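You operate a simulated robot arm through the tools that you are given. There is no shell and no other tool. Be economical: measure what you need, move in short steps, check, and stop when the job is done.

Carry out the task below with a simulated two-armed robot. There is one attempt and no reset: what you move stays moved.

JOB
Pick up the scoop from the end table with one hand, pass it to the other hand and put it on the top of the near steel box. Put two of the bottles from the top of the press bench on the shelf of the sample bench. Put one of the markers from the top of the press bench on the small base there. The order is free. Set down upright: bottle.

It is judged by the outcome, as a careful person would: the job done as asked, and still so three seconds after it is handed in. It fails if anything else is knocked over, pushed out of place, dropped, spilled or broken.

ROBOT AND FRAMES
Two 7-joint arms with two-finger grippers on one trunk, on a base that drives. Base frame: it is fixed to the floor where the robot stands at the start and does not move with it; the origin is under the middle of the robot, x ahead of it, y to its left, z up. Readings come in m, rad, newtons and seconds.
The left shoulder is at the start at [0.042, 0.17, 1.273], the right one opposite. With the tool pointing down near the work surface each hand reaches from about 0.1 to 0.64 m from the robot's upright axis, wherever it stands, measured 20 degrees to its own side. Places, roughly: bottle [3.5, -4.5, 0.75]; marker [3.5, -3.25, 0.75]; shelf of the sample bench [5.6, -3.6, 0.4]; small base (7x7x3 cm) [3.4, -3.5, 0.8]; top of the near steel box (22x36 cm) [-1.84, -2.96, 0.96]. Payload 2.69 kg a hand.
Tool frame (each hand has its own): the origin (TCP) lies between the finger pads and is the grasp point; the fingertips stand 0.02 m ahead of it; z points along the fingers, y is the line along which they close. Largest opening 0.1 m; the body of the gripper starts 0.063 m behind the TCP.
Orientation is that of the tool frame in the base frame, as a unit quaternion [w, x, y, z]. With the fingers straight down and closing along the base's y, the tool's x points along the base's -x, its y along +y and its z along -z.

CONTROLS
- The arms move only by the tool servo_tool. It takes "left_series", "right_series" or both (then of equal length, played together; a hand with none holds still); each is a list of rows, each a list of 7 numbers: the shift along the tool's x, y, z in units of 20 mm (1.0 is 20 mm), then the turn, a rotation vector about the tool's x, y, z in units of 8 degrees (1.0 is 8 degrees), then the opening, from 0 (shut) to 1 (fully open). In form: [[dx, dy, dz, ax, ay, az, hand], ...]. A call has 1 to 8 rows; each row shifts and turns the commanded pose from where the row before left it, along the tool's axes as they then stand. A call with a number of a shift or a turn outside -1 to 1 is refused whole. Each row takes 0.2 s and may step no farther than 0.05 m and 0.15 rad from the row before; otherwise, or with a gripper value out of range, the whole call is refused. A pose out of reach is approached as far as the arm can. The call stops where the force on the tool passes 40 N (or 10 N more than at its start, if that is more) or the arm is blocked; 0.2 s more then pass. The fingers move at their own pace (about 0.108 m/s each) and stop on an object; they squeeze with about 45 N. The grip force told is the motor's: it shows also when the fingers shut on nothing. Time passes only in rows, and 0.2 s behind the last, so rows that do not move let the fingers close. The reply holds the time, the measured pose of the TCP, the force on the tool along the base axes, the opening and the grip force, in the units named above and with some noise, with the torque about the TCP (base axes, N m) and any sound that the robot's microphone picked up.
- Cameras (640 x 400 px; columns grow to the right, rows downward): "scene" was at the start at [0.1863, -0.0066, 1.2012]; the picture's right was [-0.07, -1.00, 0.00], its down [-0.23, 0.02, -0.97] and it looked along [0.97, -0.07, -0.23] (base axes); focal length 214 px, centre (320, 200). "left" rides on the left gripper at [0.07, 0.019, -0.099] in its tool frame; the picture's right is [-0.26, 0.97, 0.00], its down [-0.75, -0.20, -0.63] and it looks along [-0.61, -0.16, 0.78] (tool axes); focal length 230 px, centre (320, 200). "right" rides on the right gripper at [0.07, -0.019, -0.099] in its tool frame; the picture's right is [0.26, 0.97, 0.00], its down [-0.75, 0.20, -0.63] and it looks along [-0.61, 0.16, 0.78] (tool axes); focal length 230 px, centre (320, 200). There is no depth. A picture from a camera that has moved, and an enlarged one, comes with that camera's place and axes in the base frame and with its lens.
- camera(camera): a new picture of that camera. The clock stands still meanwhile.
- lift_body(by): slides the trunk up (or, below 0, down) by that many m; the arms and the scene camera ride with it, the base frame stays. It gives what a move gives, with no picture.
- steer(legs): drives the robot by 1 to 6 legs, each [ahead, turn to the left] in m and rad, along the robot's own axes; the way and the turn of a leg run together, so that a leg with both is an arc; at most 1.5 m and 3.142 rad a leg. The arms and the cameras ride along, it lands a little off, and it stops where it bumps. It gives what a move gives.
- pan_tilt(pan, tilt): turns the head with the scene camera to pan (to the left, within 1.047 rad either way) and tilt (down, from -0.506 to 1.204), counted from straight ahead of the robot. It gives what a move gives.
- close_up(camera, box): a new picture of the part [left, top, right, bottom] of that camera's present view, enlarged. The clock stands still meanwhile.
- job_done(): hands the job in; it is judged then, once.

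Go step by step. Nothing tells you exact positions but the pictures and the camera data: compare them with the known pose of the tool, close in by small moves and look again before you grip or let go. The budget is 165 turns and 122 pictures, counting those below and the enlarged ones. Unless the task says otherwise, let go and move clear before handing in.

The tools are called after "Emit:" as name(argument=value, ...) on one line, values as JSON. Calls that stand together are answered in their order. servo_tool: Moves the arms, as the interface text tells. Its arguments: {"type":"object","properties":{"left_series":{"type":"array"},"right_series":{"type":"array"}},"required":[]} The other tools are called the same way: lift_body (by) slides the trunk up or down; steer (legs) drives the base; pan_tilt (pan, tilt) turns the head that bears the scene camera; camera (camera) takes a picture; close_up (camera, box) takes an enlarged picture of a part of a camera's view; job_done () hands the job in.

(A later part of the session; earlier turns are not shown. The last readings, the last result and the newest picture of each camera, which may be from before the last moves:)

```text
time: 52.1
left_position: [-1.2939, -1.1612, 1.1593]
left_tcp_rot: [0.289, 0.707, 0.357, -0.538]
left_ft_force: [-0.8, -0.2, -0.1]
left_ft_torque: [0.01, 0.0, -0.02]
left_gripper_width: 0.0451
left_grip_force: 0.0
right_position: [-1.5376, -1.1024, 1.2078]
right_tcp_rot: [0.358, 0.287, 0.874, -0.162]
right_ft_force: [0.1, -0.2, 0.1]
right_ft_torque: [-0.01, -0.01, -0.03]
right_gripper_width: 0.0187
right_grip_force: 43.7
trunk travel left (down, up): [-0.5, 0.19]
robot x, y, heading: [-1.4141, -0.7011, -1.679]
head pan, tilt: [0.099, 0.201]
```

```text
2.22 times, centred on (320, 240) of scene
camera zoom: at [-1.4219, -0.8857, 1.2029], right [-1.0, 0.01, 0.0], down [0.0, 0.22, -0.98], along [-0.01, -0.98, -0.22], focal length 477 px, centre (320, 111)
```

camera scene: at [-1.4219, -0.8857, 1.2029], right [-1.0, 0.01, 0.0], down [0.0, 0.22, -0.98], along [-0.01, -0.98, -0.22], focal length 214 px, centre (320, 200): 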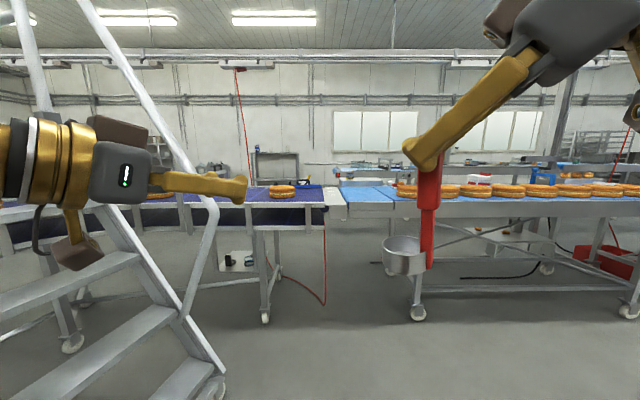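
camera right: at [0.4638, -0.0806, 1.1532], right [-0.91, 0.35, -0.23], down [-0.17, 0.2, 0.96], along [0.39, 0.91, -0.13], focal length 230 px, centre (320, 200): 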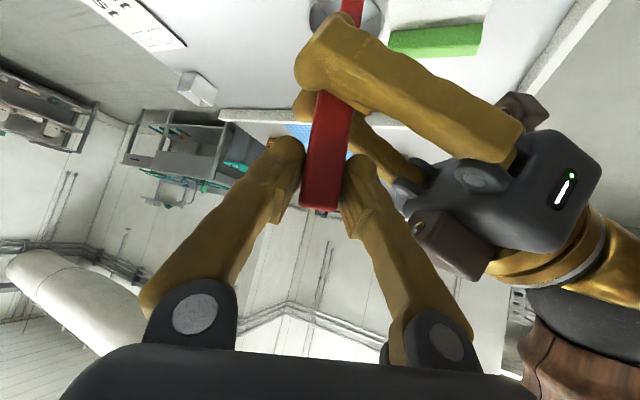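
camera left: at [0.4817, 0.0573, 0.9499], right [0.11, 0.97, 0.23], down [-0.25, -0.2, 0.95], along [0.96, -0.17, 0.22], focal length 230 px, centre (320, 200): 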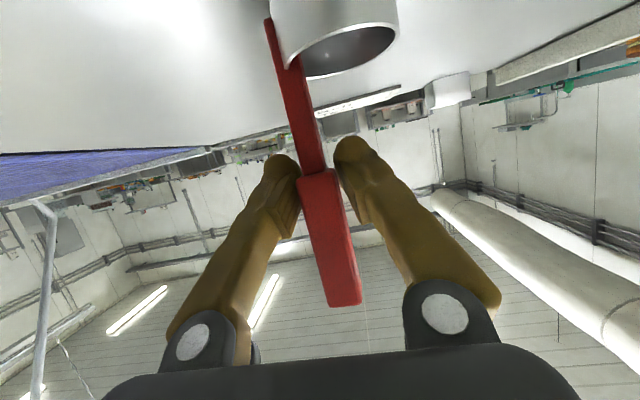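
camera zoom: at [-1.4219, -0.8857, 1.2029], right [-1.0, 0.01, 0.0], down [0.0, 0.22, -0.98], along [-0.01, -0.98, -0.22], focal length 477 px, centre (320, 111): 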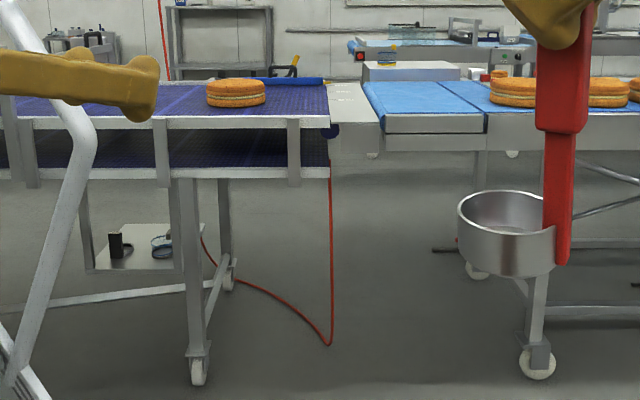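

The white-topped box with a blue jar on it, beyond the blue conveyor, matches [-1.84, -2.96, 0.96]. It's 0.65 m behind the conveyor's near edge, so I look around for a way to its other side.

Emit:
pan_tilt(pan=-0.8, tilt=0.15)

Emit:
camera(camera="scene")

Emit:
pan_tilt(pan=1.0, tilt=0.15)

Emit:
camera(camera="scene")

```text
time: 53.3
left_position: [-1.2938, -1.1621, 1.1601]
left_tcp_rot: [0.289, 0.707, 0.356, -0.538]
left_ft_force: [-0.1, -0.6, 0.3]
left_ft_torque: [-0.03, -0.01, 0.04]
left_gripper_width: 0.0447
left_grip_force: 0.0
right_position: [-1.5373, -1.101, 1.2089]
right_tcp_rot: [0.357, 0.289, 0.873, -0.163]
right_ft_force: [0.2, 0.5, -1.9]
right_ft_torque: [-0.03, 0.07, 0.02]
right_gripper_width: 0.0186
right_grip_force: 43.3
trunk travel left (down, up): [-0.5, 0.19]
robot x, y, heading: [-1.4108, -0.703, -1.688]
head pan, tilt: [-0.799, 0.15]
```

```text
90 pictures are left
camera scene: at [-1.4938, -0.8496, 1.2081], right [-0.61, 0.79, 0.01], down [0.12, 0.11, -0.99], along [-0.78, -0.61, -0.16], focal length 214 px, centre (320, 200)
```

scene: 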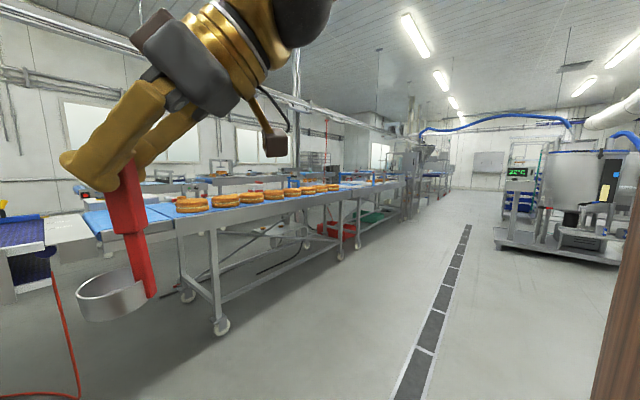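

```text
time: 55.1
left_position: [-1.2934, -1.1608, 1.1604]
left_tcp_rot: [0.289, 0.707, 0.356, -0.538]
left_ft_force: [0.2, -0.1, 0.5]
left_ft_torque: [0.03, -0.01, 0.02]
left_gripper_width: 0.0448
left_grip_force: 0.1
right_position: [-1.537, -1.1019, 1.2087]
right_tcp_rot: [0.359, 0.288, 0.873, -0.163]
right_ft_force: [0.7, -0.5, -1.6]
right_ft_torque: [0.03, 0.01, -0.01]
right_gripper_width: 0.0187
right_grip_force: 43.7
trunk travel left (down, up): [-0.5, 0.19]
robot x, y, heading: [-1.4128, -0.7033, -1.681]
head pan, tilt: [1.0, 0.15]
```

```text
89 pictures are left
camera scene: at [-1.3487, -0.8511, 1.2084], right [-0.63, -0.78, -0.01], down [-0.11, 0.11, -0.99], along [0.77, -0.62, -0.16], focal length 214 px, centre (320, 200)
```

scene: 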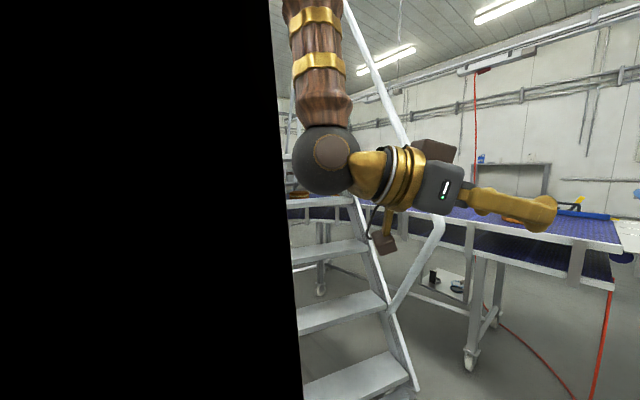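

The conveyor runs far west, so the way round must be past the end table. I turn back toward it, raise the trunk for a better view, and look.

Emit:
lift_body(by=0.18)

Emit:
steer(legs=[[0, 2.4], [0.7, 0]])

Emit:
pan_tilt(pan=0.0, tilt=0.2)

Emit:
camera(camera="scene")

Emit:
pan_tilt(pan=0.9, tilt=0.2)

Emit:
camera(camera="scene")

```text
time: 57.1
left_position: [-1.2919, -1.1655, 1.3413]
left_tcp_rot: [0.293, 0.706, 0.355, -0.539]
left_ft_force: [0.1, 0.2, 0.0]
left_ft_torque: [-0.01, 0.03, 0.02]
left_gripper_width: 0.0453
left_grip_force: 0.1
right_position: [-1.5372, -1.1016, 1.3881]
right_tcp_rot: [0.358, 0.288, 0.873, -0.163]
right_ft_force: [-0.9, 0.0, -1.3]
right_ft_torque: [0.05, 0.0, -0.04]
right_gripper_width: 0.0185
right_grip_force: 43.7
trunk travel left (down, up): [-0.68, 0.01]
robot x, y, heading: [-1.416, -0.7002, -1.686]
head pan, tilt: [1.0, 0.15]
```

```text
time: 66.9
left_position: [-0.698, 0.2078, 1.3322]
left_tcp_rot: [0.596, -0.092, 0.795, 0.069]
left_ft_force: [0.2, -0.2, -0.6]
left_ft_torque: [0.02, 0.02, 0.0]
left_gripper_width: 0.045
left_grip_force: 0.0
right_position: [-0.5483, 0.0061, 1.3876]
right_tcp_rot: [-0.275, 0.721, -0.571, -0.28]
right_ft_force: [-0.2, 0.6, -1.5]
right_ft_torque: [0.01, -0.03, -0.05]
right_gripper_width: 0.0184
right_grip_force: 43.9
trunk travel left (down, up): [-0.68, 0.01]
robot x, y, heading: [-0.9044, -0.2204, 0.762]
head pan, tilt: [1.0, 0.15]
```

```text
time: 68.2
left_position: [-0.698, 0.2173, 1.3503]
left_tcp_rot: [0.62, -0.079, 0.774, 0.099]
left_ft_force: [0.1, 0.8, 0.0]
left_ft_torque: [0.0, 0.02, -0.02]
left_gripper_width: 0.0448
left_grip_force: 0.1
right_position: [-0.564, -0.0087, 1.3936]
right_tcp_rot: [-0.284, 0.721, -0.568, -0.279]
right_ft_force: [-0.2, 0.4, -0.3]
right_ft_torque: [-0.02, 0.01, -0.03]
right_gripper_width: 0.0187
right_grip_force: 43.6
trunk travel left (down, up): [-0.68, 0.01]
robot x, y, heading: [-0.9059, -0.2152, 0.754]
head pan, tilt: [0.0, 0.201]
```

```text
88 pictures are left
camera scene: at [-0.7669, -0.0868, 1.383], right [0.69, -0.72, 0.0], down [-0.16, -0.15, -0.98], along [0.71, 0.67, -0.22], focal length 214 px, centre (320, 200)
```

scene: 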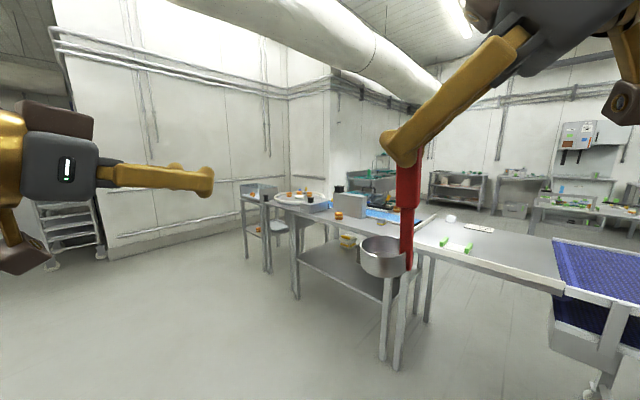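

```text
time: 69.4
left_position: [-0.6973, 0.2176, 1.3507]
left_tcp_rot: [0.62, -0.079, 0.774, 0.098]
left_ft_force: [-0.2, 0.4, -0.2]
left_ft_torque: [0.0, 0.01, -0.02]
left_gripper_width: 0.0449
left_grip_force: 0.0
right_position: [-0.5656, -0.0089, 1.3946]
right_tcp_rot: [-0.284, 0.72, -0.569, -0.278]
right_ft_force: [-0.5, 1.3, -1.1]
right_ft_torque: [-0.03, -0.02, -0.05]
right_gripper_width: 0.0188
right_grip_force: 43.9
trunk travel left (down, up): [-0.68, 0.01]
robot x, y, heading: [-0.9034, -0.2194, 0.759]
head pan, tilt: [0.901, 0.201]
```

```text
87 pictures are left
camera scene: at [-0.8422, -0.0582, 1.3835], right [1.0, 0.09, -0.01], down [0.01, -0.21, -0.98], along [-0.09, 0.97, -0.21], focal length 214 px, centre (320, 200)
```

scene: 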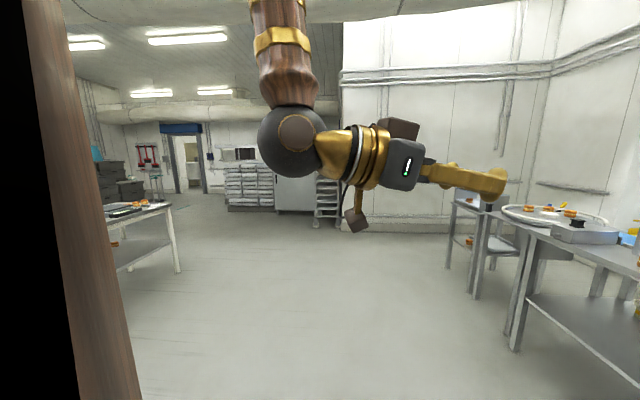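

The table line ends near y ≈ 2.4 and leaves a passage about 1.3 m wide before the wall at y ≈ 3.7. I drive there and look through it.

Emit:
steer(legs=[[0, 0.653], [1.5, 0], [1.5, 0], [0, -1.2]])

Emit:
pan_tilt(pan=-0.3, tilt=0.3)

Emit:
camera(camera="scene")

```text
time: 88.9
left_position: [-0.1174, 3.0596, 1.3417]
left_tcp_rot: [0.61, 0.118, 0.78, -0.078]
left_ft_force: [0.5, -1.0, 0.1]
left_ft_torque: [-0.01, -0.01, -0.01]
left_gripper_width: 0.0447
left_grip_force: 0.1
right_position: [-0.1068, 2.8029, 1.3933]
right_tcp_rot: [0.344, -0.557, 0.729, 0.199]
right_ft_force: [-0.3, 0.2, -1.5]
right_ft_torque: [0.01, 0.03, 0.03]
right_gripper_width: 0.0189
right_grip_force: 44.5
trunk travel left (down, up): [-0.68, 0.01]
robot x, y, heading: [-0.5049, 2.7926, 0.262]
head pan, tilt: [0.901, 0.201]
```

```text
time: 90.3
left_position: [-0.1137, 3.0687, 1.36]
left_tcp_rot: [0.64, 0.125, 0.756, -0.054]
left_ft_force: [0.0, 0.5, 0.4]
left_ft_torque: [0.03, -0.02, 0.02]
left_gripper_width: 0.0451
left_grip_force: 0.2
right_position: [-0.1289, 2.7977, 1.3987]
right_tcp_rot: [0.351, -0.556, 0.728, 0.196]
right_ft_force: [0.1, 0.2, -1.7]
right_ft_torque: [0.0, -0.01, 0.01]
right_gripper_width: 0.0186
right_grip_force: 43.9
trunk travel left (down, up): [-0.68, 0.01]
robot x, y, heading: [-0.5043, 2.7934, 0.257]
head pan, tilt: [-0.3, 0.3]
```

```text
86 pictures are left
camera scene: at [-0.319, 2.8109, 1.3737], right [-0.04, -1.0, 0.01], down [-0.31, 0.01, -0.95], along [0.95, -0.04, -0.31], focal length 214 px, centre (320, 200)
```

scene: 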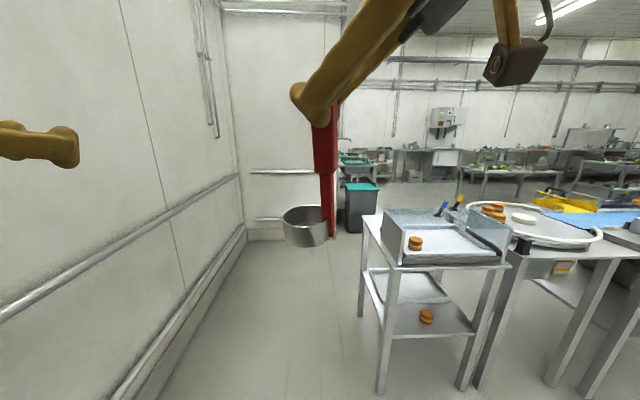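

The passage is clear, with the side table's edge at y ≈ 2.43 and the wall at y ≈ 3.75. I drive through the middle and turn right behind the tables.

Emit:
steer(legs=[[0.94, 0.02], [0, -0.33], [1.15, 0], [0, -1.0]])

Emit:
pan_tilt(pan=-0.35, tilt=0.3)

Emit:
camera(camera="scene")

```text
time: 104.6
left_position: [1.9562, 2.6375, 1.351]
left_tcp_rot: [0.449, 0.571, 0.526, -0.443]
left_ft_force: [0.1, 0.4, 0.1]
left_ft_torque: [-0.04, 0.01, 0.01]
left_gripper_width: 0.0451
left_grip_force: 0.0
right_position: [1.6953, 2.5819, 1.3999]
right_tcp_rot: [0.397, 0.009, 0.916, -0.061]
right_ft_force: [-0.5, 0.6, -1.3]
right_ft_torque: [0.0, 0.03, 0.0]
right_gripper_width: 0.0187
right_grip_force: 43.8
trunk travel left (down, up): [-0.68, 0.01]
robot x, y, heading: [1.5991, 2.95, -1.067]
head pan, tilt: [-0.3, 0.3]
```

```text
time: 105.2
left_position: [1.9654, 2.6361, 1.3702]
left_tcp_rot: [0.489, 0.56, 0.503, -0.441]
left_ft_force: [-0.3, 0.1, 0.1]
left_ft_torque: [-0.03, 0.0, 0.05]
left_gripper_width: 0.0449
left_grip_force: 0.1
right_position: [1.6885, 2.5891, 1.3954]
right_tcp_rot: [0.396, 0.022, 0.916, -0.058]
right_ft_force: [0.3, -0.4, -0.9]
right_ft_torque: [0.0, 0.02, 0.01]
right_gripper_width: 0.0187
right_grip_force: 43.7
trunk travel left (down, up): [-0.68, 0.01]
robot x, y, heading: [1.6004, 2.9457, -1.059]
head pan, tilt: [-0.351, 0.3]
```

```text
85 pictures are left
camera scene: at [1.6621, 2.7752, 1.3737], right [-0.99, -0.15, 0.01], down [-0.05, 0.31, -0.95], along [0.14, -0.94, -0.31], focal length 214 px, centre (320, 200)
```

scene: 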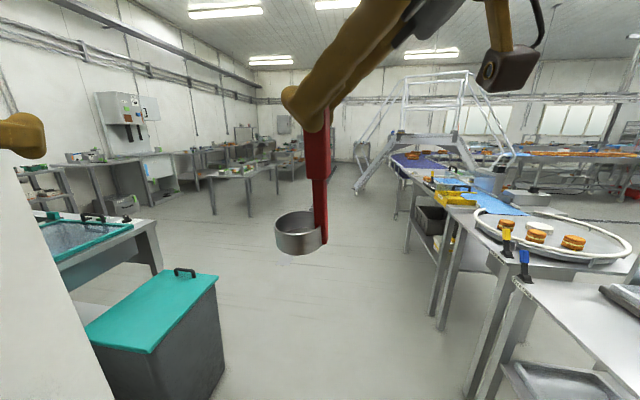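

A clear aisle runs along x ≈ 1.65 behind the tables. I drive down it and then look again.

Emit:
steer(legs=[[0, -0.48], [1.5, 0], [1.2, 0]])

Emit:
pan_tilt(pan=-0.3, tilt=0.3)

Emit:
camera(camera="scene")

Emit:
pan_tilt(pan=0.5, tilt=0.25)

Emit:
camera(camera="scene")

```text
time: 106.1
left_position: [1.9638, 2.6288, 1.3935]
left_tcp_rot: [0.519, 0.562, 0.456, -0.455]
left_ft_force: [0.5, 0.1, 0.2]
left_ft_torque: [-0.01, 0.0, 0.03]
left_gripper_width: 0.0453
left_grip_force: 0.0
right_position: [1.6811, 2.5806, 1.4149]
right_tcp_rot: [0.427, 0.07, 0.899, -0.065]
right_ft_force: [0.1, -0.2, -1.7]
right_ft_torque: [-0.01, 0.05, -0.01]
right_gripper_width: 0.0187
right_grip_force: 44.1
trunk travel left (down, up): [-0.68, 0.01]
robot x, y, heading: [1.5996, 2.9483, -1.101]
head pan, tilt: [-0.351, 0.3]
stopped in leg 1: the robot was blocked; the commanded pose is now the measured one
```

```text
time: 106.7
left_position: [1.965, 2.6288, 1.393]
left_tcp_rot: [0.518, 0.563, 0.456, -0.454]
left_ft_force: [0.1, -0.2, 0.0]
left_ft_torque: [0.0, 0.03, 0.0]
left_gripper_width: 0.0451
left_grip_force: 0.0
right_position: [1.6818, 2.5807, 1.4143]
right_tcp_rot: [0.427, 0.071, 0.899, -0.066]
right_ft_force: [-0.6, -0.1, -1.5]
right_ft_torque: [-0.03, 0.03, -0.01]
right_gripper_width: 0.019
right_grip_force: 43.8
trunk travel left (down, up): [-0.68, 0.01]
robot x, y, heading: [1.5986, 2.9445, -1.105]
head pan, tilt: [-0.3, 0.3]
```

```text
84 pictures are left
camera scene: at [1.6601, 2.774, 1.3737], right [-0.99, -0.17, 0.0], down [-0.06, 0.31, -0.95], along [0.16, -0.94, -0.31], focal length 214 px, centre (320, 200)
```

scene: 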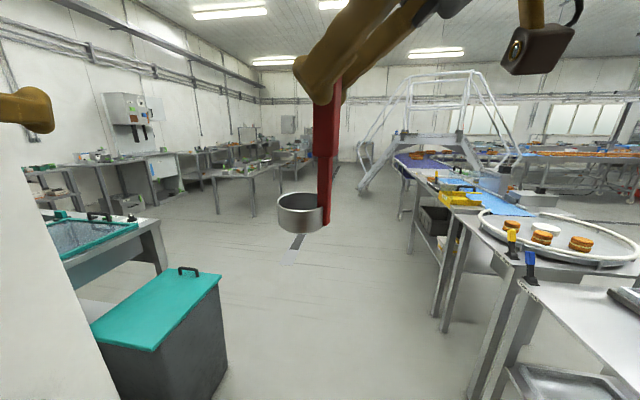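

```text
time: 107.8
left_position: [1.9651, 2.6277, 1.3933]
left_tcp_rot: [0.518, 0.563, 0.456, -0.455]
left_ft_force: [0.3, -0.7, 0.0]
left_ft_torque: [0.02, 0.04, 0.03]
left_gripper_width: 0.0451
left_grip_force: 0.1
right_position: [1.6814, 2.5813, 1.4144]
right_tcp_rot: [0.427, 0.07, 0.899, -0.065]
right_ft_force: [-0.9, -0.9, -2.1]
right_ft_torque: [0.02, 0.07, 0.0]
right_gripper_width: 0.0188
right_grip_force: 43.5
trunk travel left (down, up): [-0.68, 0.01]
robot x, y, heading: [1.6015, 2.9469, -1.105]
head pan, tilt: [0.499, 0.25]
```

```text
83 pictures are left
camera scene: at [1.7219, 2.8131, 1.3785], right [-0.57, -0.82, -0.01], down [-0.21, 0.15, -0.97], along [0.8, -0.55, -0.26], focal length 214 px, centre (320, 200)
```

scene: 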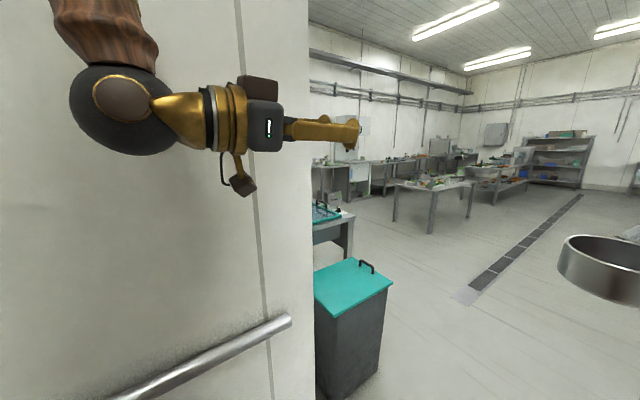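

The left elbow touched the wall corner on the turn; nothing is disturbed. I back off to x ≈ 1.45, turn, and go down the aisle.

Emit:
steer(legs=[[-0.32, 0], [0, -0.45], [1.5, 0], [1.3, 0.1]])

Emit:
pan_tilt(pan=-0.3, tilt=0.3)

Emit:
camera(camera="scene")

Emit:
pan_tilt(pan=0.6, tilt=0.25)

Emit:
camera(camera="scene")

```text
time: 110.4
left_position: [1.8166, 2.8993, 1.4208]
left_tcp_rot: [0.556, 0.562, 0.397, -0.467]
left_ft_force: [-1.1, 0.9, -0.1]
left_ft_torque: [0.01, 0.0, 0.02]
left_gripper_width: 0.045
left_grip_force: 0.1
right_position: [1.5186, 2.857, 1.4308]
right_tcp_rot: [0.445, 0.128, 0.883, -0.075]
right_ft_force: [-0.3, 0.4, -1.3]
right_ft_torque: [0.02, 0.01, 0.01]
right_gripper_width: 0.0187
right_grip_force: 43.2
trunk travel left (down, up): [-0.68, 0.01]
robot x, y, heading: [1.4561, 3.2359, -1.149]
head pan, tilt: [0.499, 0.25]
stopped in leg 2: the robot was blocked; the commanded pose is now the measured one
```

```text
time: 111.5
left_position: [1.8173, 2.8999, 1.4207]
left_tcp_rot: [0.555, 0.561, 0.399, -0.466]
left_ft_force: [-0.1, 0.5, 0.7]
left_ft_torque: [0.0, -0.02, 0.02]
left_gripper_width: 0.0449
left_grip_force: 0.1
right_position: [1.5196, 2.8573, 1.4307]
right_tcp_rot: [0.443, 0.128, 0.884, -0.076]
right_ft_force: [-1.3, 0.5, -2.1]
right_ft_torque: [0.0, 0.01, 0.0]
right_gripper_width: 0.0185
right_grip_force: 44.0
trunk travel left (down, up): [-0.68, 0.01]
robot x, y, heading: [1.4605, 3.2317, -1.147]
head pan, tilt: [-0.3, 0.3]
```

```text
82 pictures are left
camera scene: at [1.5091, 3.0549, 1.3737], right [-0.99, -0.12, 0.0], down [-0.04, 0.31, -0.95], along [0.11, -0.94, -0.31], focal length 214 px, centre (320, 200)
```

scene: 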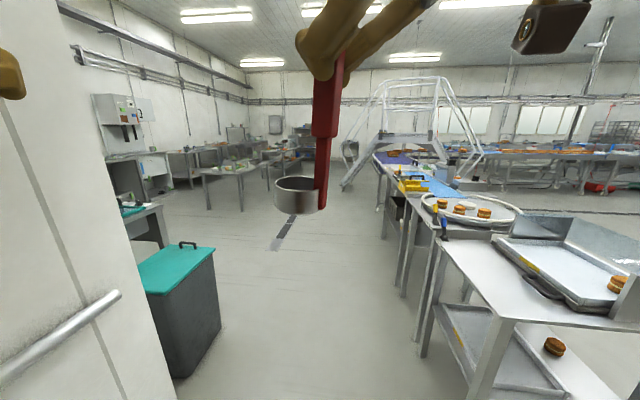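

```text
time: 112.7
left_position: [1.817, 2.8988, 1.4219]
left_tcp_rot: [0.555, 0.562, 0.398, -0.467]
left_ft_force: [0.2, 0.7, -0.7]
left_ft_torque: [0.03, 0.01, 0.08]
left_gripper_width: 0.0452
left_grip_force: 0.0
right_position: [1.5197, 2.8571, 1.4307]
right_tcp_rot: [0.444, 0.127, 0.884, -0.076]
right_ft_force: [-0.3, 0.8, -0.8]
right_ft_torque: [0.01, 0.03, -0.01]
right_gripper_width: 0.0185
right_grip_force: 43.9
trunk travel left (down, up): [-0.68, 0.01]
robot x, y, heading: [1.4549, 3.2306, -1.147]
head pan, tilt: [0.6, 0.25]
```

```text
81 pictures are left
camera scene: at [1.5778, 3.0988, 1.3786], right [-0.52, -0.85, -0.01], down [-0.22, 0.14, -0.97], along [0.82, -0.5, -0.26], focal length 214 px, centre (320, 200)
```

scene: 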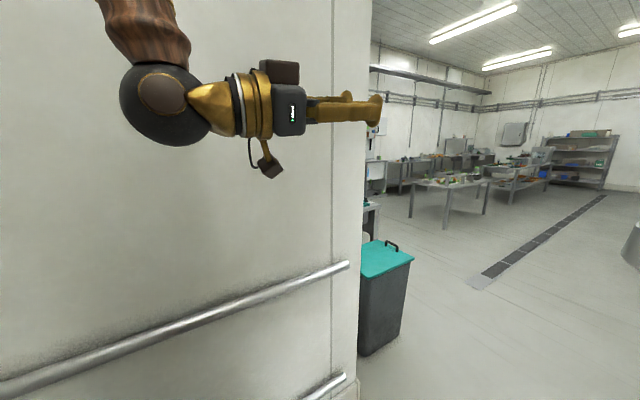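

The turn is blocked again without force on either hand, so an elbow may be touching something. I look left and up to see it.

Emit:
pan_tilt(pan=1.04, tilt=-0.2)

Emit:
camera(camera="scene")

Emit:
camera(camera="left")

```text
time: 113.6
left_position: [1.8178, 2.9006, 1.4199]
left_tcp_rot: [0.556, 0.561, 0.399, -0.466]
left_ft_force: [-0.5, 0.3, 0.3]
left_ft_torque: [0.0, 0.02, 0.01]
left_gripper_width: 0.0447
left_grip_force: 0.1
right_position: [1.5206, 2.8566, 1.4324]
right_tcp_rot: [0.444, 0.128, 0.884, -0.076]
right_ft_force: [0.0, 0.2, -1.2]
right_ft_torque: [-0.01, 0.02, 0.0]
right_gripper_width: 0.0186
right_grip_force: 44.3
trunk travel left (down, up): [-0.68, 0.01]
robot x, y, heading: [1.4565, 3.2295, -1.148]
head pan, tilt: [1.04, -0.201]
```

```text
80 pictures are left
camera scene: at [1.5812, 3.1377, 1.4196], right [-0.11, -0.99, -0.01], down [0.19, -0.01, -0.98], along [0.98, -0.11, 0.19], focal length 214 px, centre (320, 200)
```

scene: 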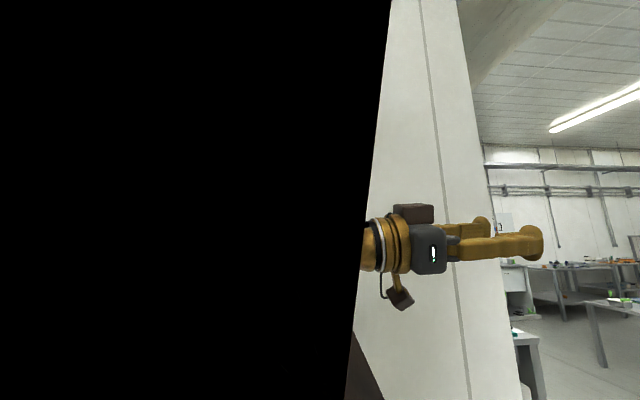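

```text
79 pictures are left
camera left: at [1.8612, 2.9926, 1.353], right [0.87, -0.05, 0.49], down [-0.33, 0.69, 0.64], along [-0.37, -0.72, 0.59], focal length 230 px, centre (320, 200)
```

left: 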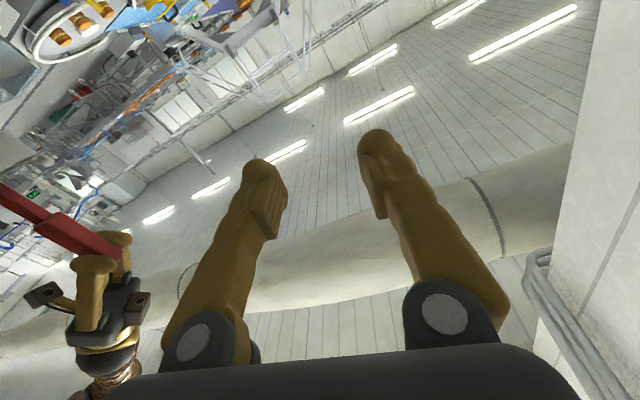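

The folded left elbow evidently sticks out to the wall. I extend the left hand forward along its fingers to draw the elbow in, then retry the turn.

Emit:
servo_tool(left_series=[[0, -0.3, 1, 0, 0, 0, 0.45], [0, -0.3, 1, 0, 0, 0, 0.45], [0, -0.3, 1, 0, 0, 0, 0.45], [0.2, -0.3, 1, 0, 0, 0, 0.45], [0.2, -0.3, 1, 0, 0, 0, 0.45], [0.2, -0.3, 1, 0, 0, 0, 0.45], [0.2, -0.3, 1, 0, 0, 0, 0.45], [0.2, -0.3, 1, 0, 0, 0, 0.45]])

Emit:
steer(legs=[[0, 0.15], [-0.1, 0], [0, -0.55]])

```text
time: 115.4
left_position: [1.7423, 2.762, 1.377]
left_tcp_rot: [0.525, 0.571, 0.419, -0.472]
left_ft_force: [0.1, 0.3, -0.5]
left_ft_torque: [0.0, 0.0, -0.01]
left_gripper_width: 0.0447
left_grip_force: 0.0
right_position: [1.5193, 2.855, 1.4301]
right_tcp_rot: [0.444, 0.126, 0.884, -0.074]
right_ft_force: [-0.5, -0.7, -1.2]
right_ft_torque: [0.04, 0.02, 0.04]
right_gripper_width: 0.0188
right_grip_force: 44.1
trunk travel left (down, up): [-0.68, 0.01]
robot x, y, heading: [1.4582, 3.23, -1.153]
head pan, tilt: [1.04, -0.201]
```

```text
time: 116.3
left_position: [1.746, 2.817, 1.3966]
left_tcp_rot: [0.548, 0.556, 0.423, -0.461]
left_ft_force: [0.0, -0.1, 0.0]
left_ft_torque: [0.0, 0.0, 0.01]
left_gripper_width: 0.0451
left_grip_force: 0.0
right_position: [1.5303, 2.8636, 1.4433]
right_tcp_rot: [0.447, 0.138, 0.882, -0.05]
right_ft_force: [-0.2, -0.6, -1.3]
right_ft_torque: [0.02, 0.05, -0.02]
right_gripper_width: 0.0189
right_grip_force: 44.3
trunk travel left (down, up): [-0.68, 0.01]
robot x, y, heading: [1.4577, 3.235, -1.105]
head pan, tilt: [1.04, -0.201]
stopped in leg 1: the robot was blocked; the commanded pose is now the measured one
```

Both turn directions are blocked, so the high elbows are probably caught against something overhead or beside. I lower the trunk again and retry a small turn.

Emit:
lift_body(by=-0.2)

Emit:
pan_tilt(pan=-0.9, tilt=0.1)

Emit:
camera(camera="scene")

Emit:
steer(legs=[[0, -0.2]])

```text
time: 118.4
left_position: [1.7454, 2.8149, 1.1954]
left_tcp_rot: [0.547, 0.557, 0.422, -0.461]
left_ft_force: [0.6, -0.3, -0.2]
left_ft_torque: [0.01, 0.01, 0.01]
left_gripper_width: 0.045
left_grip_force: 0.0
right_position: [1.5279, 2.8666, 1.2414]
right_tcp_rot: [0.446, 0.133, 0.884, -0.05]
right_ft_force: [-0.1, -0.1, -2.5]
right_ft_torque: [-0.02, 0.03, 0.01]
right_gripper_width: 0.0186
right_grip_force: 44.1
trunk travel left (down, up): [-0.48, 0.21]
robot x, y, heading: [1.4551, 3.236, -1.11]
head pan, tilt: [1.04, -0.201]
```

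```text
time: 120.3
left_position: [1.7451, 2.8166, 1.1959]
left_tcp_rot: [0.547, 0.556, 0.422, -0.461]
left_ft_force: [-0.2, 0.1, -0.6]
left_ft_torque: [-0.02, 0.04, 0.01]
left_gripper_width: 0.0449
left_grip_force: 0.0
right_position: [1.5291, 2.8675, 1.2425]
right_tcp_rot: [0.446, 0.134, 0.883, -0.05]
right_ft_force: [-0.4, -0.1, -0.9]
right_ft_torque: [0.0, 0.04, 0.0]
right_gripper_width: 0.019
right_grip_force: 44.4
trunk travel left (down, up): [-0.48, 0.21]
robot x, y, heading: [1.4558, 3.234, -1.108]
head pan, tilt: [-0.901, 0.099]
```

```text
78 pictures are left
camera scene: at [1.4617, 3.0686, 1.1929], right [-0.91, 0.42, 0.01], down [0.03, 0.11, -0.99], along [-0.42, -0.9, -0.11], focal length 214 px, centre (320, 200)
```

scene: 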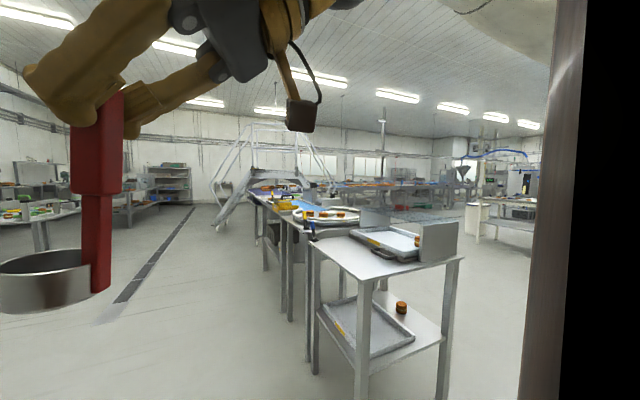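

```text
time: 121.2
left_position: [1.7071, 2.8384, 1.2131]
left_tcp_rot: [0.548, 0.562, 0.398, -0.475]
left_ft_force: [-0.7, 0.0, 0.9]
left_ft_torque: [0.06, -0.01, 0.04]
left_gripper_width: 0.0448
left_grip_force: 0.0
right_position: [1.5004, 2.8675, 1.2467]
right_tcp_rot: [0.441, 0.183, 0.878, -0.041]
right_ft_force: [-0.7, 0.5, -0.2]
right_ft_torque: [-0.01, -0.01, -0.01]
right_gripper_width: 0.0185
right_grip_force: 44.0
trunk travel left (down, up): [-0.48, 0.21]
robot x, y, heading: [1.4543, 3.2342, -1.151]
head pan, tilt: [-0.901, 0.099]
stopped in leg 1: the robot was blocked; the commanded pose is now the measured one
```

The left arm is being pushed back at each attempt regardless of direction, so it seems to be jammed in a folded pose against its own limits. I open both arms to a healthier pose and try again.

Emit:
servo_tool(left_series=[[0, 0.9, 0.3, 0, 0.9, 0, 0.45], [0, 0.9, 0.3, 0, 0.9, 0, 0.45], [0, 0.9, 0.3, 0, 0.9, 0, 0.45], [0, 0.9, 0.3, 0, 0.9, 0, 0.45], [0, 0.9, 0, 0, 0.9, 0, 0.45], [0, 0.9, 0, 0, 0.9, 0, 0.45], [0, 0.9, 0, 0, 0.9, 0, 0.45], [0, 0, 0, 0, 0, 0, 0.45]], right_series=[[-0.1, -0.84, 0, 0, 0, 0, 0], [-0.1, -0.84, 0, 0, 0, 0, 0], [-0.1, -0.84, 0, 0, 0, 0, 0], [-0.1, -0.84, 0, 0, 0, 0, 0], [-0.1, -0.84, 0, 0, 0, 0, 0], [-0.1, -0.84, 0, 0, 0, 0, 0], [-0.1, -0.84, 0, 0, 0, 0, 0], [0, 0, 0, 0, 0, 0, 0]])

Emit:
steer(legs=[[0, -0.42]])

```text
time: 123.0
left_position: [1.8326, 2.8024, 1.2375]
left_tcp_rot: [0.326, 0.71, 0.594, -0.191]
left_ft_force: [-0.2, -0.6, -0.5]
left_ft_torque: [-0.02, 0.0, -0.03]
left_gripper_width: 0.0449
left_grip_force: 0.1
right_position: [1.4678, 2.7727, 1.2559]
right_tcp_rot: [0.441, 0.155, 0.882, -0.055]
right_ft_force: [0.3, 0.9, -1.0]
right_ft_torque: [0.05, 0.03, -0.04]
right_gripper_width: 0.0188
right_grip_force: 43.7
trunk travel left (down, up): [-0.48, 0.21]
robot x, y, heading: [1.4583, 3.2351, -1.15]
head pan, tilt: [-0.901, 0.099]
```

```text
time: 124.6
left_position: [1.6325, 2.6893, 1.2358]
left_tcp_rot: [0.281, 0.815, 0.439, -0.253]
left_ft_force: [0.2, 1.0, 0.5]
left_ft_torque: [0.0, 0.0, -0.01]
left_gripper_width: 0.0451
left_grip_force: 0.1
right_position: [1.2866, 2.8056, 1.2563]
right_tcp_rot: [0.42, 0.329, 0.834, -0.142]
right_ft_force: [-0.6, -0.4, -1.0]
right_ft_torque: [0.04, 0.04, 0.0]
right_gripper_width: 0.0187
right_grip_force: 44.0
trunk travel left (down, up): [-0.48, 0.21]
robot x, y, heading: [1.4621, 3.2308, -1.552]
head pan, tilt: [-0.901, 0.099]
```

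That freed it: the base turned fully. I drive down the aisle now.

Emit:
steer(legs=[[1.5, 0.04], [1.3, 0]])

Emit:
pan_tilt(pan=-0.2, tilt=0.25)

Emit:
camera(camera="scene")

Emit:
pan_tilt(pan=0.7, tilt=0.25)

Emit:
camera(camera="scene")

```text
time: 138.0
left_position: [1.6654, -0.0618, 1.2428]
left_tcp_rot: [0.286, 0.815, 0.434, -0.257]
left_ft_force: [-0.5, 0.2, 0.2]
left_ft_torque: [0.0, -0.05, -0.01]
left_gripper_width: 0.0449
left_grip_force: 0.0
right_position: [1.3196, 0.0595, 1.2622]
right_tcp_rot: [0.423, 0.327, 0.832, -0.15]
right_ft_force: [-0.3, 0.8, -1.2]
right_ft_torque: [0.01, 0.02, -0.01]
right_gripper_width: 0.0188
right_grip_force: 43.5
trunk travel left (down, up): [-0.48, 0.21]
robot x, y, heading: [1.4929, 0.4654, -1.565]
head pan, tilt: [-0.901, 0.099]
```

```text
time: 139.1
left_position: [1.6653, -0.0411, 1.2521]
left_tcp_rot: [0.293, 0.812, 0.432, -0.261]
left_ft_force: [-0.2, -0.1, 0.8]
left_ft_torque: [0.0, 0.02, -0.01]
left_gripper_width: 0.0449
left_grip_force: 0.0
right_position: [1.3191, 0.0783, 1.2672]
right_tcp_rot: [0.425, 0.324, 0.83, -0.158]
right_ft_force: [0.2, 0.3, -1.6]
right_ft_torque: [0.01, -0.02, 0.03]
right_gripper_width: 0.0186
right_grip_force: 43.7
trunk travel left (down, up): [-0.48, 0.21]
robot x, y, heading: [1.496, 0.4716, -1.563]
head pan, tilt: [-0.201, 0.25]
```

```text
77 pictures are left
camera scene: at [1.4804, 0.2838, 1.1783], right [-0.98, 0.19, 0.0], down [0.05, 0.26, -0.96], along [-0.18, -0.95, -0.26], focal length 214 px, centre (320, 200)
```

scene: 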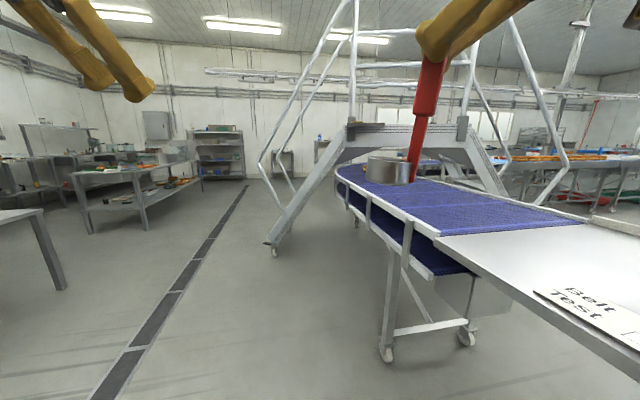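

```text
time: 140.3
left_position: [1.6656, -0.0401, 1.2517]
left_tcp_rot: [0.293, 0.812, 0.433, -0.261]
left_ft_force: [-1.0, 0.4, 0.2]
left_ft_torque: [0.0, 0.0, -0.03]
left_gripper_width: 0.0447
left_grip_force: 0.0
right_position: [1.32, 0.0779, 1.2672]
right_tcp_rot: [0.426, 0.324, 0.83, -0.158]
right_ft_force: [-0.2, 0.1, -0.9]
right_ft_torque: [0.05, 0.02, 0.0]
right_gripper_width: 0.0186
right_grip_force: 43.6
trunk travel left (down, up): [-0.48, 0.21]
robot x, y, heading: [1.4942, 0.4625, -1.554]
head pan, tilt: [0.7, 0.25]
```

```text
76 pictures are left
camera scene: at [1.5591, 0.305, 1.1787], right [-0.76, -0.65, -0.01], down [-0.16, 0.2, -0.97], along [0.63, -0.73, -0.26], focal length 214 px, centre (320, 200)
```

scene: 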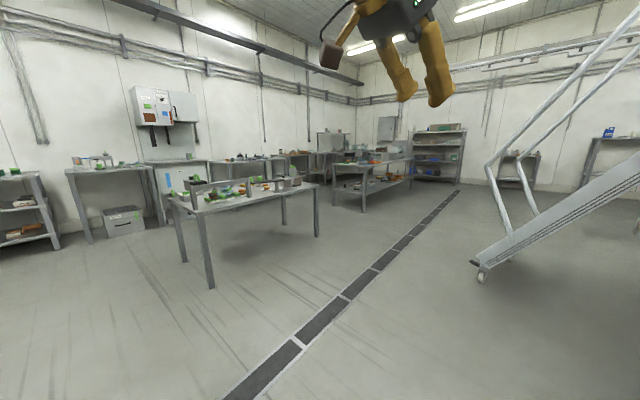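

The far foot of the stairs is near [1.57, -1.95] and the press bench is near [3.4, -3]. I go around the stairs on their outer side toward the corridor behind the belt.

Emit:
steer(legs=[[0, 0.315], [1.0, 0], [0.86, 0], [0, -0.33], [1.5, 0], [0, -1.0]])

Emit:
pan_tilt(pan=-0.2, tilt=0.25)

Emit:
camera(camera="scene")

```text
time: 161.6
left_position: [1.7543, -3.2423, 1.2522]
left_tcp_rot: [0.126, 0.92, -0.024, -0.371]
left_ft_force: [-0.2, -0.1, 0.3]
left_ft_torque: [0.0, 0.05, 0.01]
left_gripper_width: 0.0453
left_grip_force: 0.1
right_position: [1.6785, -2.8845, 1.2675]
right_tcp_rot: [0.292, 0.691, 0.562, -0.348]
right_ft_force: [-0.8, 0.2, -1.0]
right_ft_torque: [0.04, 0.01, 0.0]
right_gripper_width: 0.019
right_grip_force: 43.9
trunk travel left (down, up): [-0.48, 0.21]
robot x, y, heading: [2.1035, -2.8397, -2.594]
head pan, tilt: [0.7, 0.25]
```

```text
time: 162.8
left_position: [1.7714, -3.2322, 1.2365]
left_tcp_rot: [0.118, 0.926, -0.022, -0.358]
left_ft_force: [-0.2, 0.4, -0.1]
left_ft_torque: [-0.03, 0.0, -0.02]
left_gripper_width: 0.0451
left_grip_force: 0.1
right_position: [1.6948, -2.8751, 1.2736]
right_tcp_rot: [0.291, 0.687, 0.563, -0.355]
right_ft_force: [-0.3, 0.0, -1.5]
right_ft_torque: [0.05, 0.0, 0.01]
right_gripper_width: 0.0188
right_grip_force: 44.5
trunk travel left (down, up): [-0.48, 0.21]
robot x, y, heading: [2.1014, -2.8392, -2.589]
head pan, tilt: [-0.201, 0.25]
```

```text
75 pictures are left
camera scene: at [1.9411, -2.9184, 1.1785], right [-0.34, 0.94, 0.0], down [0.25, 0.09, -0.96], along [-0.91, -0.33, -0.26], focal length 214 px, centre (320, 200)
```

scene: 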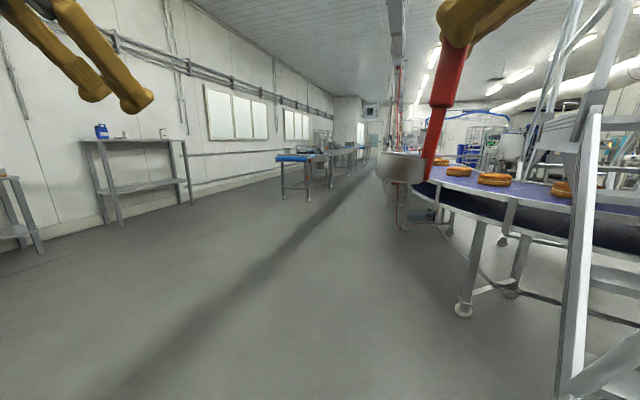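

A wide corridor runs behind the belt. I drive along y ≈ -3.6 toward the box and look before the final approach.

Emit:
steer(legs=[[1.42, 0], [0, -0.56], [1.4, 0], [0.75, 0], [0, -0.8]])

Emit:
pan_tilt(pan=0.1, tilt=0.35)

Emit:
camera(camera="scene")

```text
time: 170.2
left_position: [0.5825, -3.9046, 1.1971]
left_tcp_rot: [0.055, 0.947, -0.031, -0.314]
left_ft_force: [1.5, -0.1, -0.5]
left_ft_torque: [-0.02, 0.02, 0.01]
left_gripper_width: 0.0447
left_grip_force: 0.1
right_position: [0.5114, -3.5546, 1.2884]
right_tcp_rot: [0.278, 0.698, 0.536, -0.384]
right_ft_force: [0.8, 0.3, -0.9]
right_ft_torque: [0.06, -0.01, -0.06]
right_gripper_width: 0.0186
right_grip_force: 44.0
trunk travel left (down, up): [-0.48, 0.21]
robot x, y, heading: [0.8918, -3.5622, -2.65]
head pan, tilt: [-0.201, 0.25]
stopped in leg 2: the robot was blocked; the commanded pose is now the measured one
```

```text
time: 171.0
left_position: [0.5793, -3.906, 1.1968]
left_tcp_rot: [0.056, 0.947, -0.03, -0.314]
left_ft_force: [0.2, -0.2, 0.5]
left_ft_torque: [-0.01, 0.02, -0.01]
left_gripper_width: 0.045
left_grip_force: 0.1
right_position: [0.5092, -3.5546, 1.2879]
right_tcp_rot: [0.279, 0.699, 0.537, -0.382]
right_ft_force: [0.1, -0.8, -2.3]
right_ft_torque: [0.07, -0.01, 0.04]
right_gripper_width: 0.0189
right_grip_force: 43.4
trunk travel left (down, up): [-0.48, 0.21]
robot x, y, heading: [0.8931, -3.5599, -2.643]
head pan, tilt: [0.099, 0.351]
```

```text
74 pictures are left
camera scene: at [0.737, -3.657, 1.1689], right [-0.56, 0.83, 0.0], down [0.3, 0.2, -0.93], along [-0.77, -0.52, -0.36], focal length 214 px, centre (320, 200)
```

scene: 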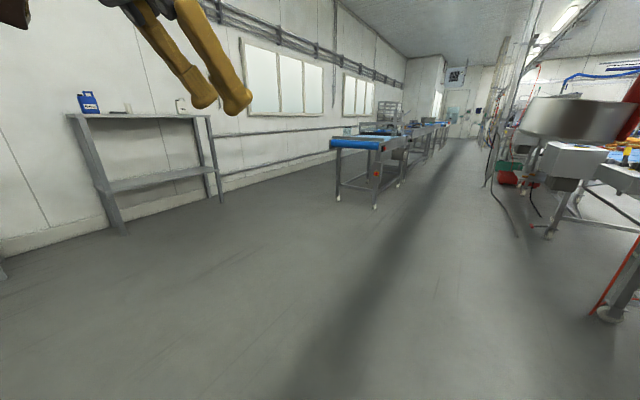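

The arms creep backward on each drive and jam; extending them frees the base. I extend both, turn, and continue.

Emit:
servo_tool(left_series=[[-0.6, 0.38, 0.24, 0, 0, 0, 0.45], [-0.6, 0.38, 0.24, 0, 0, 0, 0.45], [-0.6, 0.38, 0.24, 0, 0, 0, 0.45], [-0.6, 0.38, 0.24, 0, 0, 0, 0.45], [-0.6, 0.38, 0.24, 0, 0, 0, 0.45], [-0.6, 0.38, 0.24, 0, 0, 0, 0.45], [-0.6, 0.38, 0.24, 0, 0, 0, 0.45], [0, 0, 0, 0, 0, 0, 0.45]], right_series=[[-0.37, -0.72, 0.59, 0, 0, 0, 0], [-0.37, -0.72, 0.59, 0, 0, 0, 0], [-0.37, -0.72, 0.59, 0, 0, 0, 0], [-0.37, -0.72, 0.59, 0, 0, 0, 0], [-0.37, -0.72, 0.59, 0, 0, 0, 0], [-0.37, -0.72, 0.59, 0, 0, 0, 0], [-0.37, -0.72, 0.59, 0, 0, 0, 0], [0, 0, 0, 0, 0, 0, 0]])

Emit:
steer(legs=[[0, -0.5], [1.4, 0], [0.9, 0], [0, -0.8]])

Emit:
camera(camera="scene")

```text
time: 172.8
left_position: [0.4889, -3.9527, 1.2647]
left_tcp_rot: [0.071, 0.936, -0.034, -0.343]
left_ft_force: [0.3, 0.1, 0.3]
left_ft_torque: [0.01, -0.01, 0.03]
left_gripper_width: 0.0451
left_grip_force: 0.1
right_position: [0.3945, -3.6242, 1.2822]
right_tcp_rot: [0.277, 0.695, 0.545, -0.378]
right_ft_force: [-0.8, 0.1, -0.7]
right_ft_torque: [0.05, -0.01, -0.03]
right_gripper_width: 0.0187
right_grip_force: 43.5
trunk travel left (down, up): [-0.48, 0.21]
robot x, y, heading: [0.891, -3.5635, -2.645]
head pan, tilt: [0.099, 0.351]
```

```text
time: 173.7
left_position: [0.5137, -3.9209, 1.2796]
left_tcp_rot: [0.07, 0.93, -0.051, -0.357]
left_ft_force: [1.3, -0.6, 0.5]
left_ft_torque: [-0.01, 0.06, 0.01]
left_gripper_width: 0.0452
left_grip_force: 0.1
right_position: [0.4318, -3.5862, 1.2979]
right_tcp_rot: [0.266, 0.697, 0.533, -0.4]
right_ft_force: [1.4, 0.7, -1.4]
right_ft_torque: [0.05, 0.0, -0.04]
right_gripper_width: 0.0187
right_grip_force: 43.6
trunk travel left (down, up): [-0.48, 0.21]
robot x, y, heading: [0.8899, -3.562, -2.678]
head pan, tilt: [0.099, 0.351]
stopped in leg 1: the robot was blocked; the commanded pose is now the measured one
```

```text
73 pictures are left
camera scene: at [0.737, -3.6502, 1.1694], right [-0.53, 0.85, 0.0], down [0.3, 0.19, -0.93], along [-0.79, -0.5, -0.36], focal length 214 px, centre (320, 200)
```

scene: 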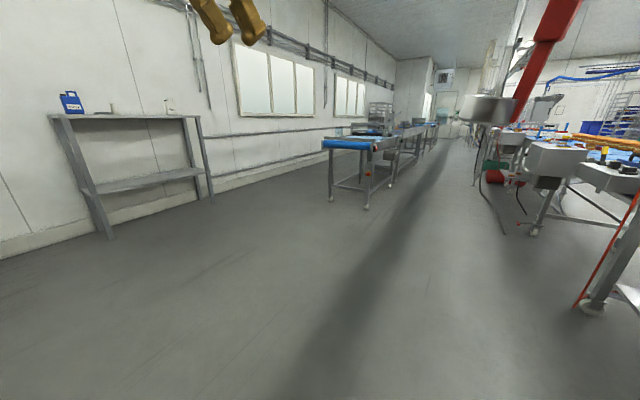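

Still blocked; I look at the right arm and right side for a contact.

Emit:
pan_tilt(pan=-1.04, tilt=0.1)

Emit:
camera(camera="scene")

Emit:
camera(camera="left")

```text
time: 175.0
left_position: [0.5104, -3.9224, 1.2776]
left_tcp_rot: [0.069, 0.931, -0.051, -0.355]
left_ft_force: [1.0, 0.1, 0.0]
left_ft_torque: [-0.04, 0.03, -0.01]
left_gripper_width: 0.0451
left_grip_force: 0.0
right_position: [0.4265, -3.5873, 1.2944]
right_tcp_rot: [0.268, 0.697, 0.532, -0.398]
right_ft_force: [0.0, 0.8, -1.5]
right_ft_torque: [0.03, -0.03, 0.03]
right_gripper_width: 0.0183
right_grip_force: 44.1
trunk travel left (down, up): [-0.48, 0.21]
robot x, y, heading: [0.8897, -3.5579, -2.68]
head pan, tilt: [-1.04, 0.099]
```

```text
72 pictures are left
camera scene: at [0.7351, -3.5518, 1.193], right [0.55, 0.84, 0.02], down [0.1, -0.05, -0.99], along [-0.83, 0.54, -0.11], focal length 214 px, centre (320, 200)
```

scene: 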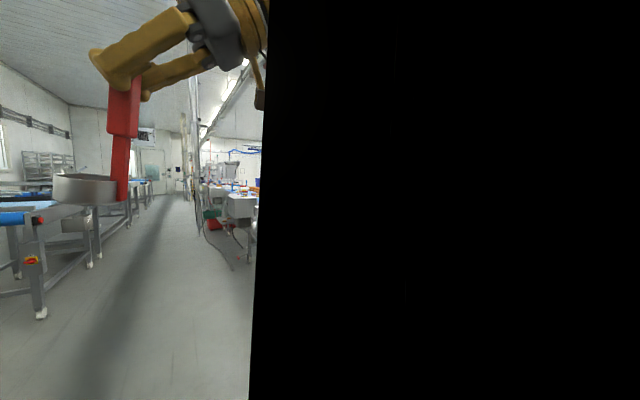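

```text
71 pictures are left
camera left: at [0.627, -3.9411, 1.3077], right [-0.23, -0.92, 0.33], down [-0.13, 0.36, 0.92], along [-0.96, 0.18, -0.2], focal length 230 px, centre (320, 200)
```

left: 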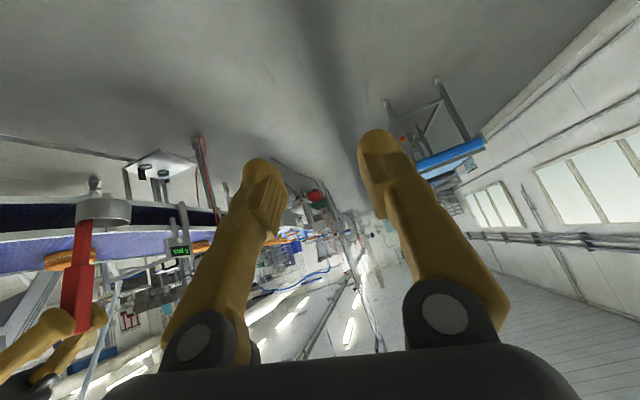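

Nothing visible touches the robot. I test whether an arc (moving while turning) gets through.

Emit:
steer(legs=[[0.5, -0.25]])

```text
time: 177.9
left_position: [-0.0176, -3.99, 1.2789]
left_tcp_rot: [0.028, 0.919, -0.157, -0.36]
left_ft_force: [-0.1, 0.3, -0.4]
left_ft_torque: [0.01, 0.01, -0.01]
left_gripper_width: 0.0451
left_grip_force: 0.1
right_position: [-0.0211, -3.6455, 1.2968]
right_tcp_rot: [0.219, 0.754, 0.448, -0.426]
right_ft_force: [0.4, 1.0, -1.2]
right_ft_torque: [0.05, -0.04, 0.0]
right_gripper_width: 0.0186
right_grip_force: 44.5
trunk travel left (down, up): [-0.48, 0.21]
robot x, y, heading: [0.4373, -3.7247, -2.91]
head pan, tilt: [-1.04, 0.099]
```

The arc works. I continue by arc and straight legs toward the box, then try the turn to face it.

Emit:
steer(legs=[[0.5, -0.35], [1.3, 0], [0.5, -0.1], [0, -0.7]])

Emit:
pan_tilt(pan=0.0, tilt=0.4)

Emit:
camera(camera="scene")

```text
time: 191.4
left_position: [-2.2446, -3.1869, 1.2853]
left_tcp_rot: [-0.177, 0.678, -0.636, -0.323]
left_ft_force: [0.3, -0.3, -0.8]
left_ft_torque: [0.01, 0.0, -0.01]
left_gripper_width: 0.045
left_grip_force: 0.1
right_position: [-1.9286, -3.0468, 1.3013]
right_tcp_rot: [-0.058, 0.874, -0.038, -0.481]
right_ft_force: [1.0, 0.0, -1.7]
right_ft_torque: [-0.02, -0.04, -0.02]
right_gripper_width: 0.0184
right_grip_force: 44.3
trunk travel left (down, up): [-0.48, 0.21]
robot x, y, heading: [-1.8385, -3.4879, 2.211]
head pan, tilt: [-1.04, 0.099]
```

```text
time: 192.7
left_position: [-2.2322, -3.203, 1.2625]
left_tcp_rot: [-0.172, 0.688, -0.639, -0.298]
left_ft_force: [0.5, -0.3, 0.2]
left_ft_torque: [-0.02, 0.01, -0.03]
left_gripper_width: 0.0451
left_grip_force: 0.1
right_position: [-1.9161, -3.0637, 1.3081]
right_tcp_rot: [-0.065, 0.872, -0.036, -0.485]
right_ft_force: [0.3, 0.2, -1.8]
right_ft_torque: [0.0, 0.0, 0.02]
right_gripper_width: 0.0185
right_grip_force: 43.6
trunk travel left (down, up): [-0.48, 0.21]
robot x, y, heading: [-1.8362, -3.4872, 2.213]
head pan, tilt: [0.0, 0.4]
```

```text
70 pictures are left
camera scene: at [-1.943, -3.3395, 1.1644], right [0.8, 0.6, 0.0], down [0.24, -0.33, -0.91], along [-0.55, 0.73, -0.4], focal length 214 px, centre (320, 200)
```

scene: 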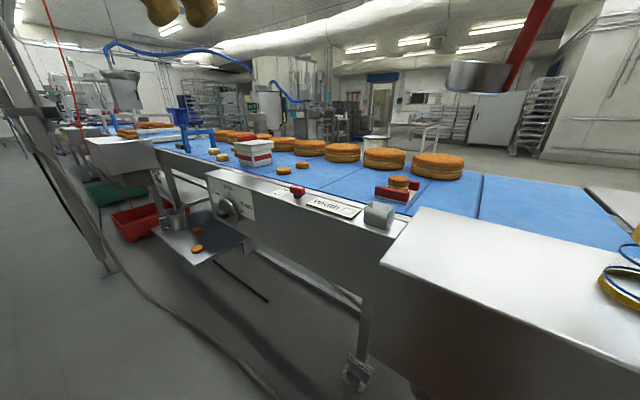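

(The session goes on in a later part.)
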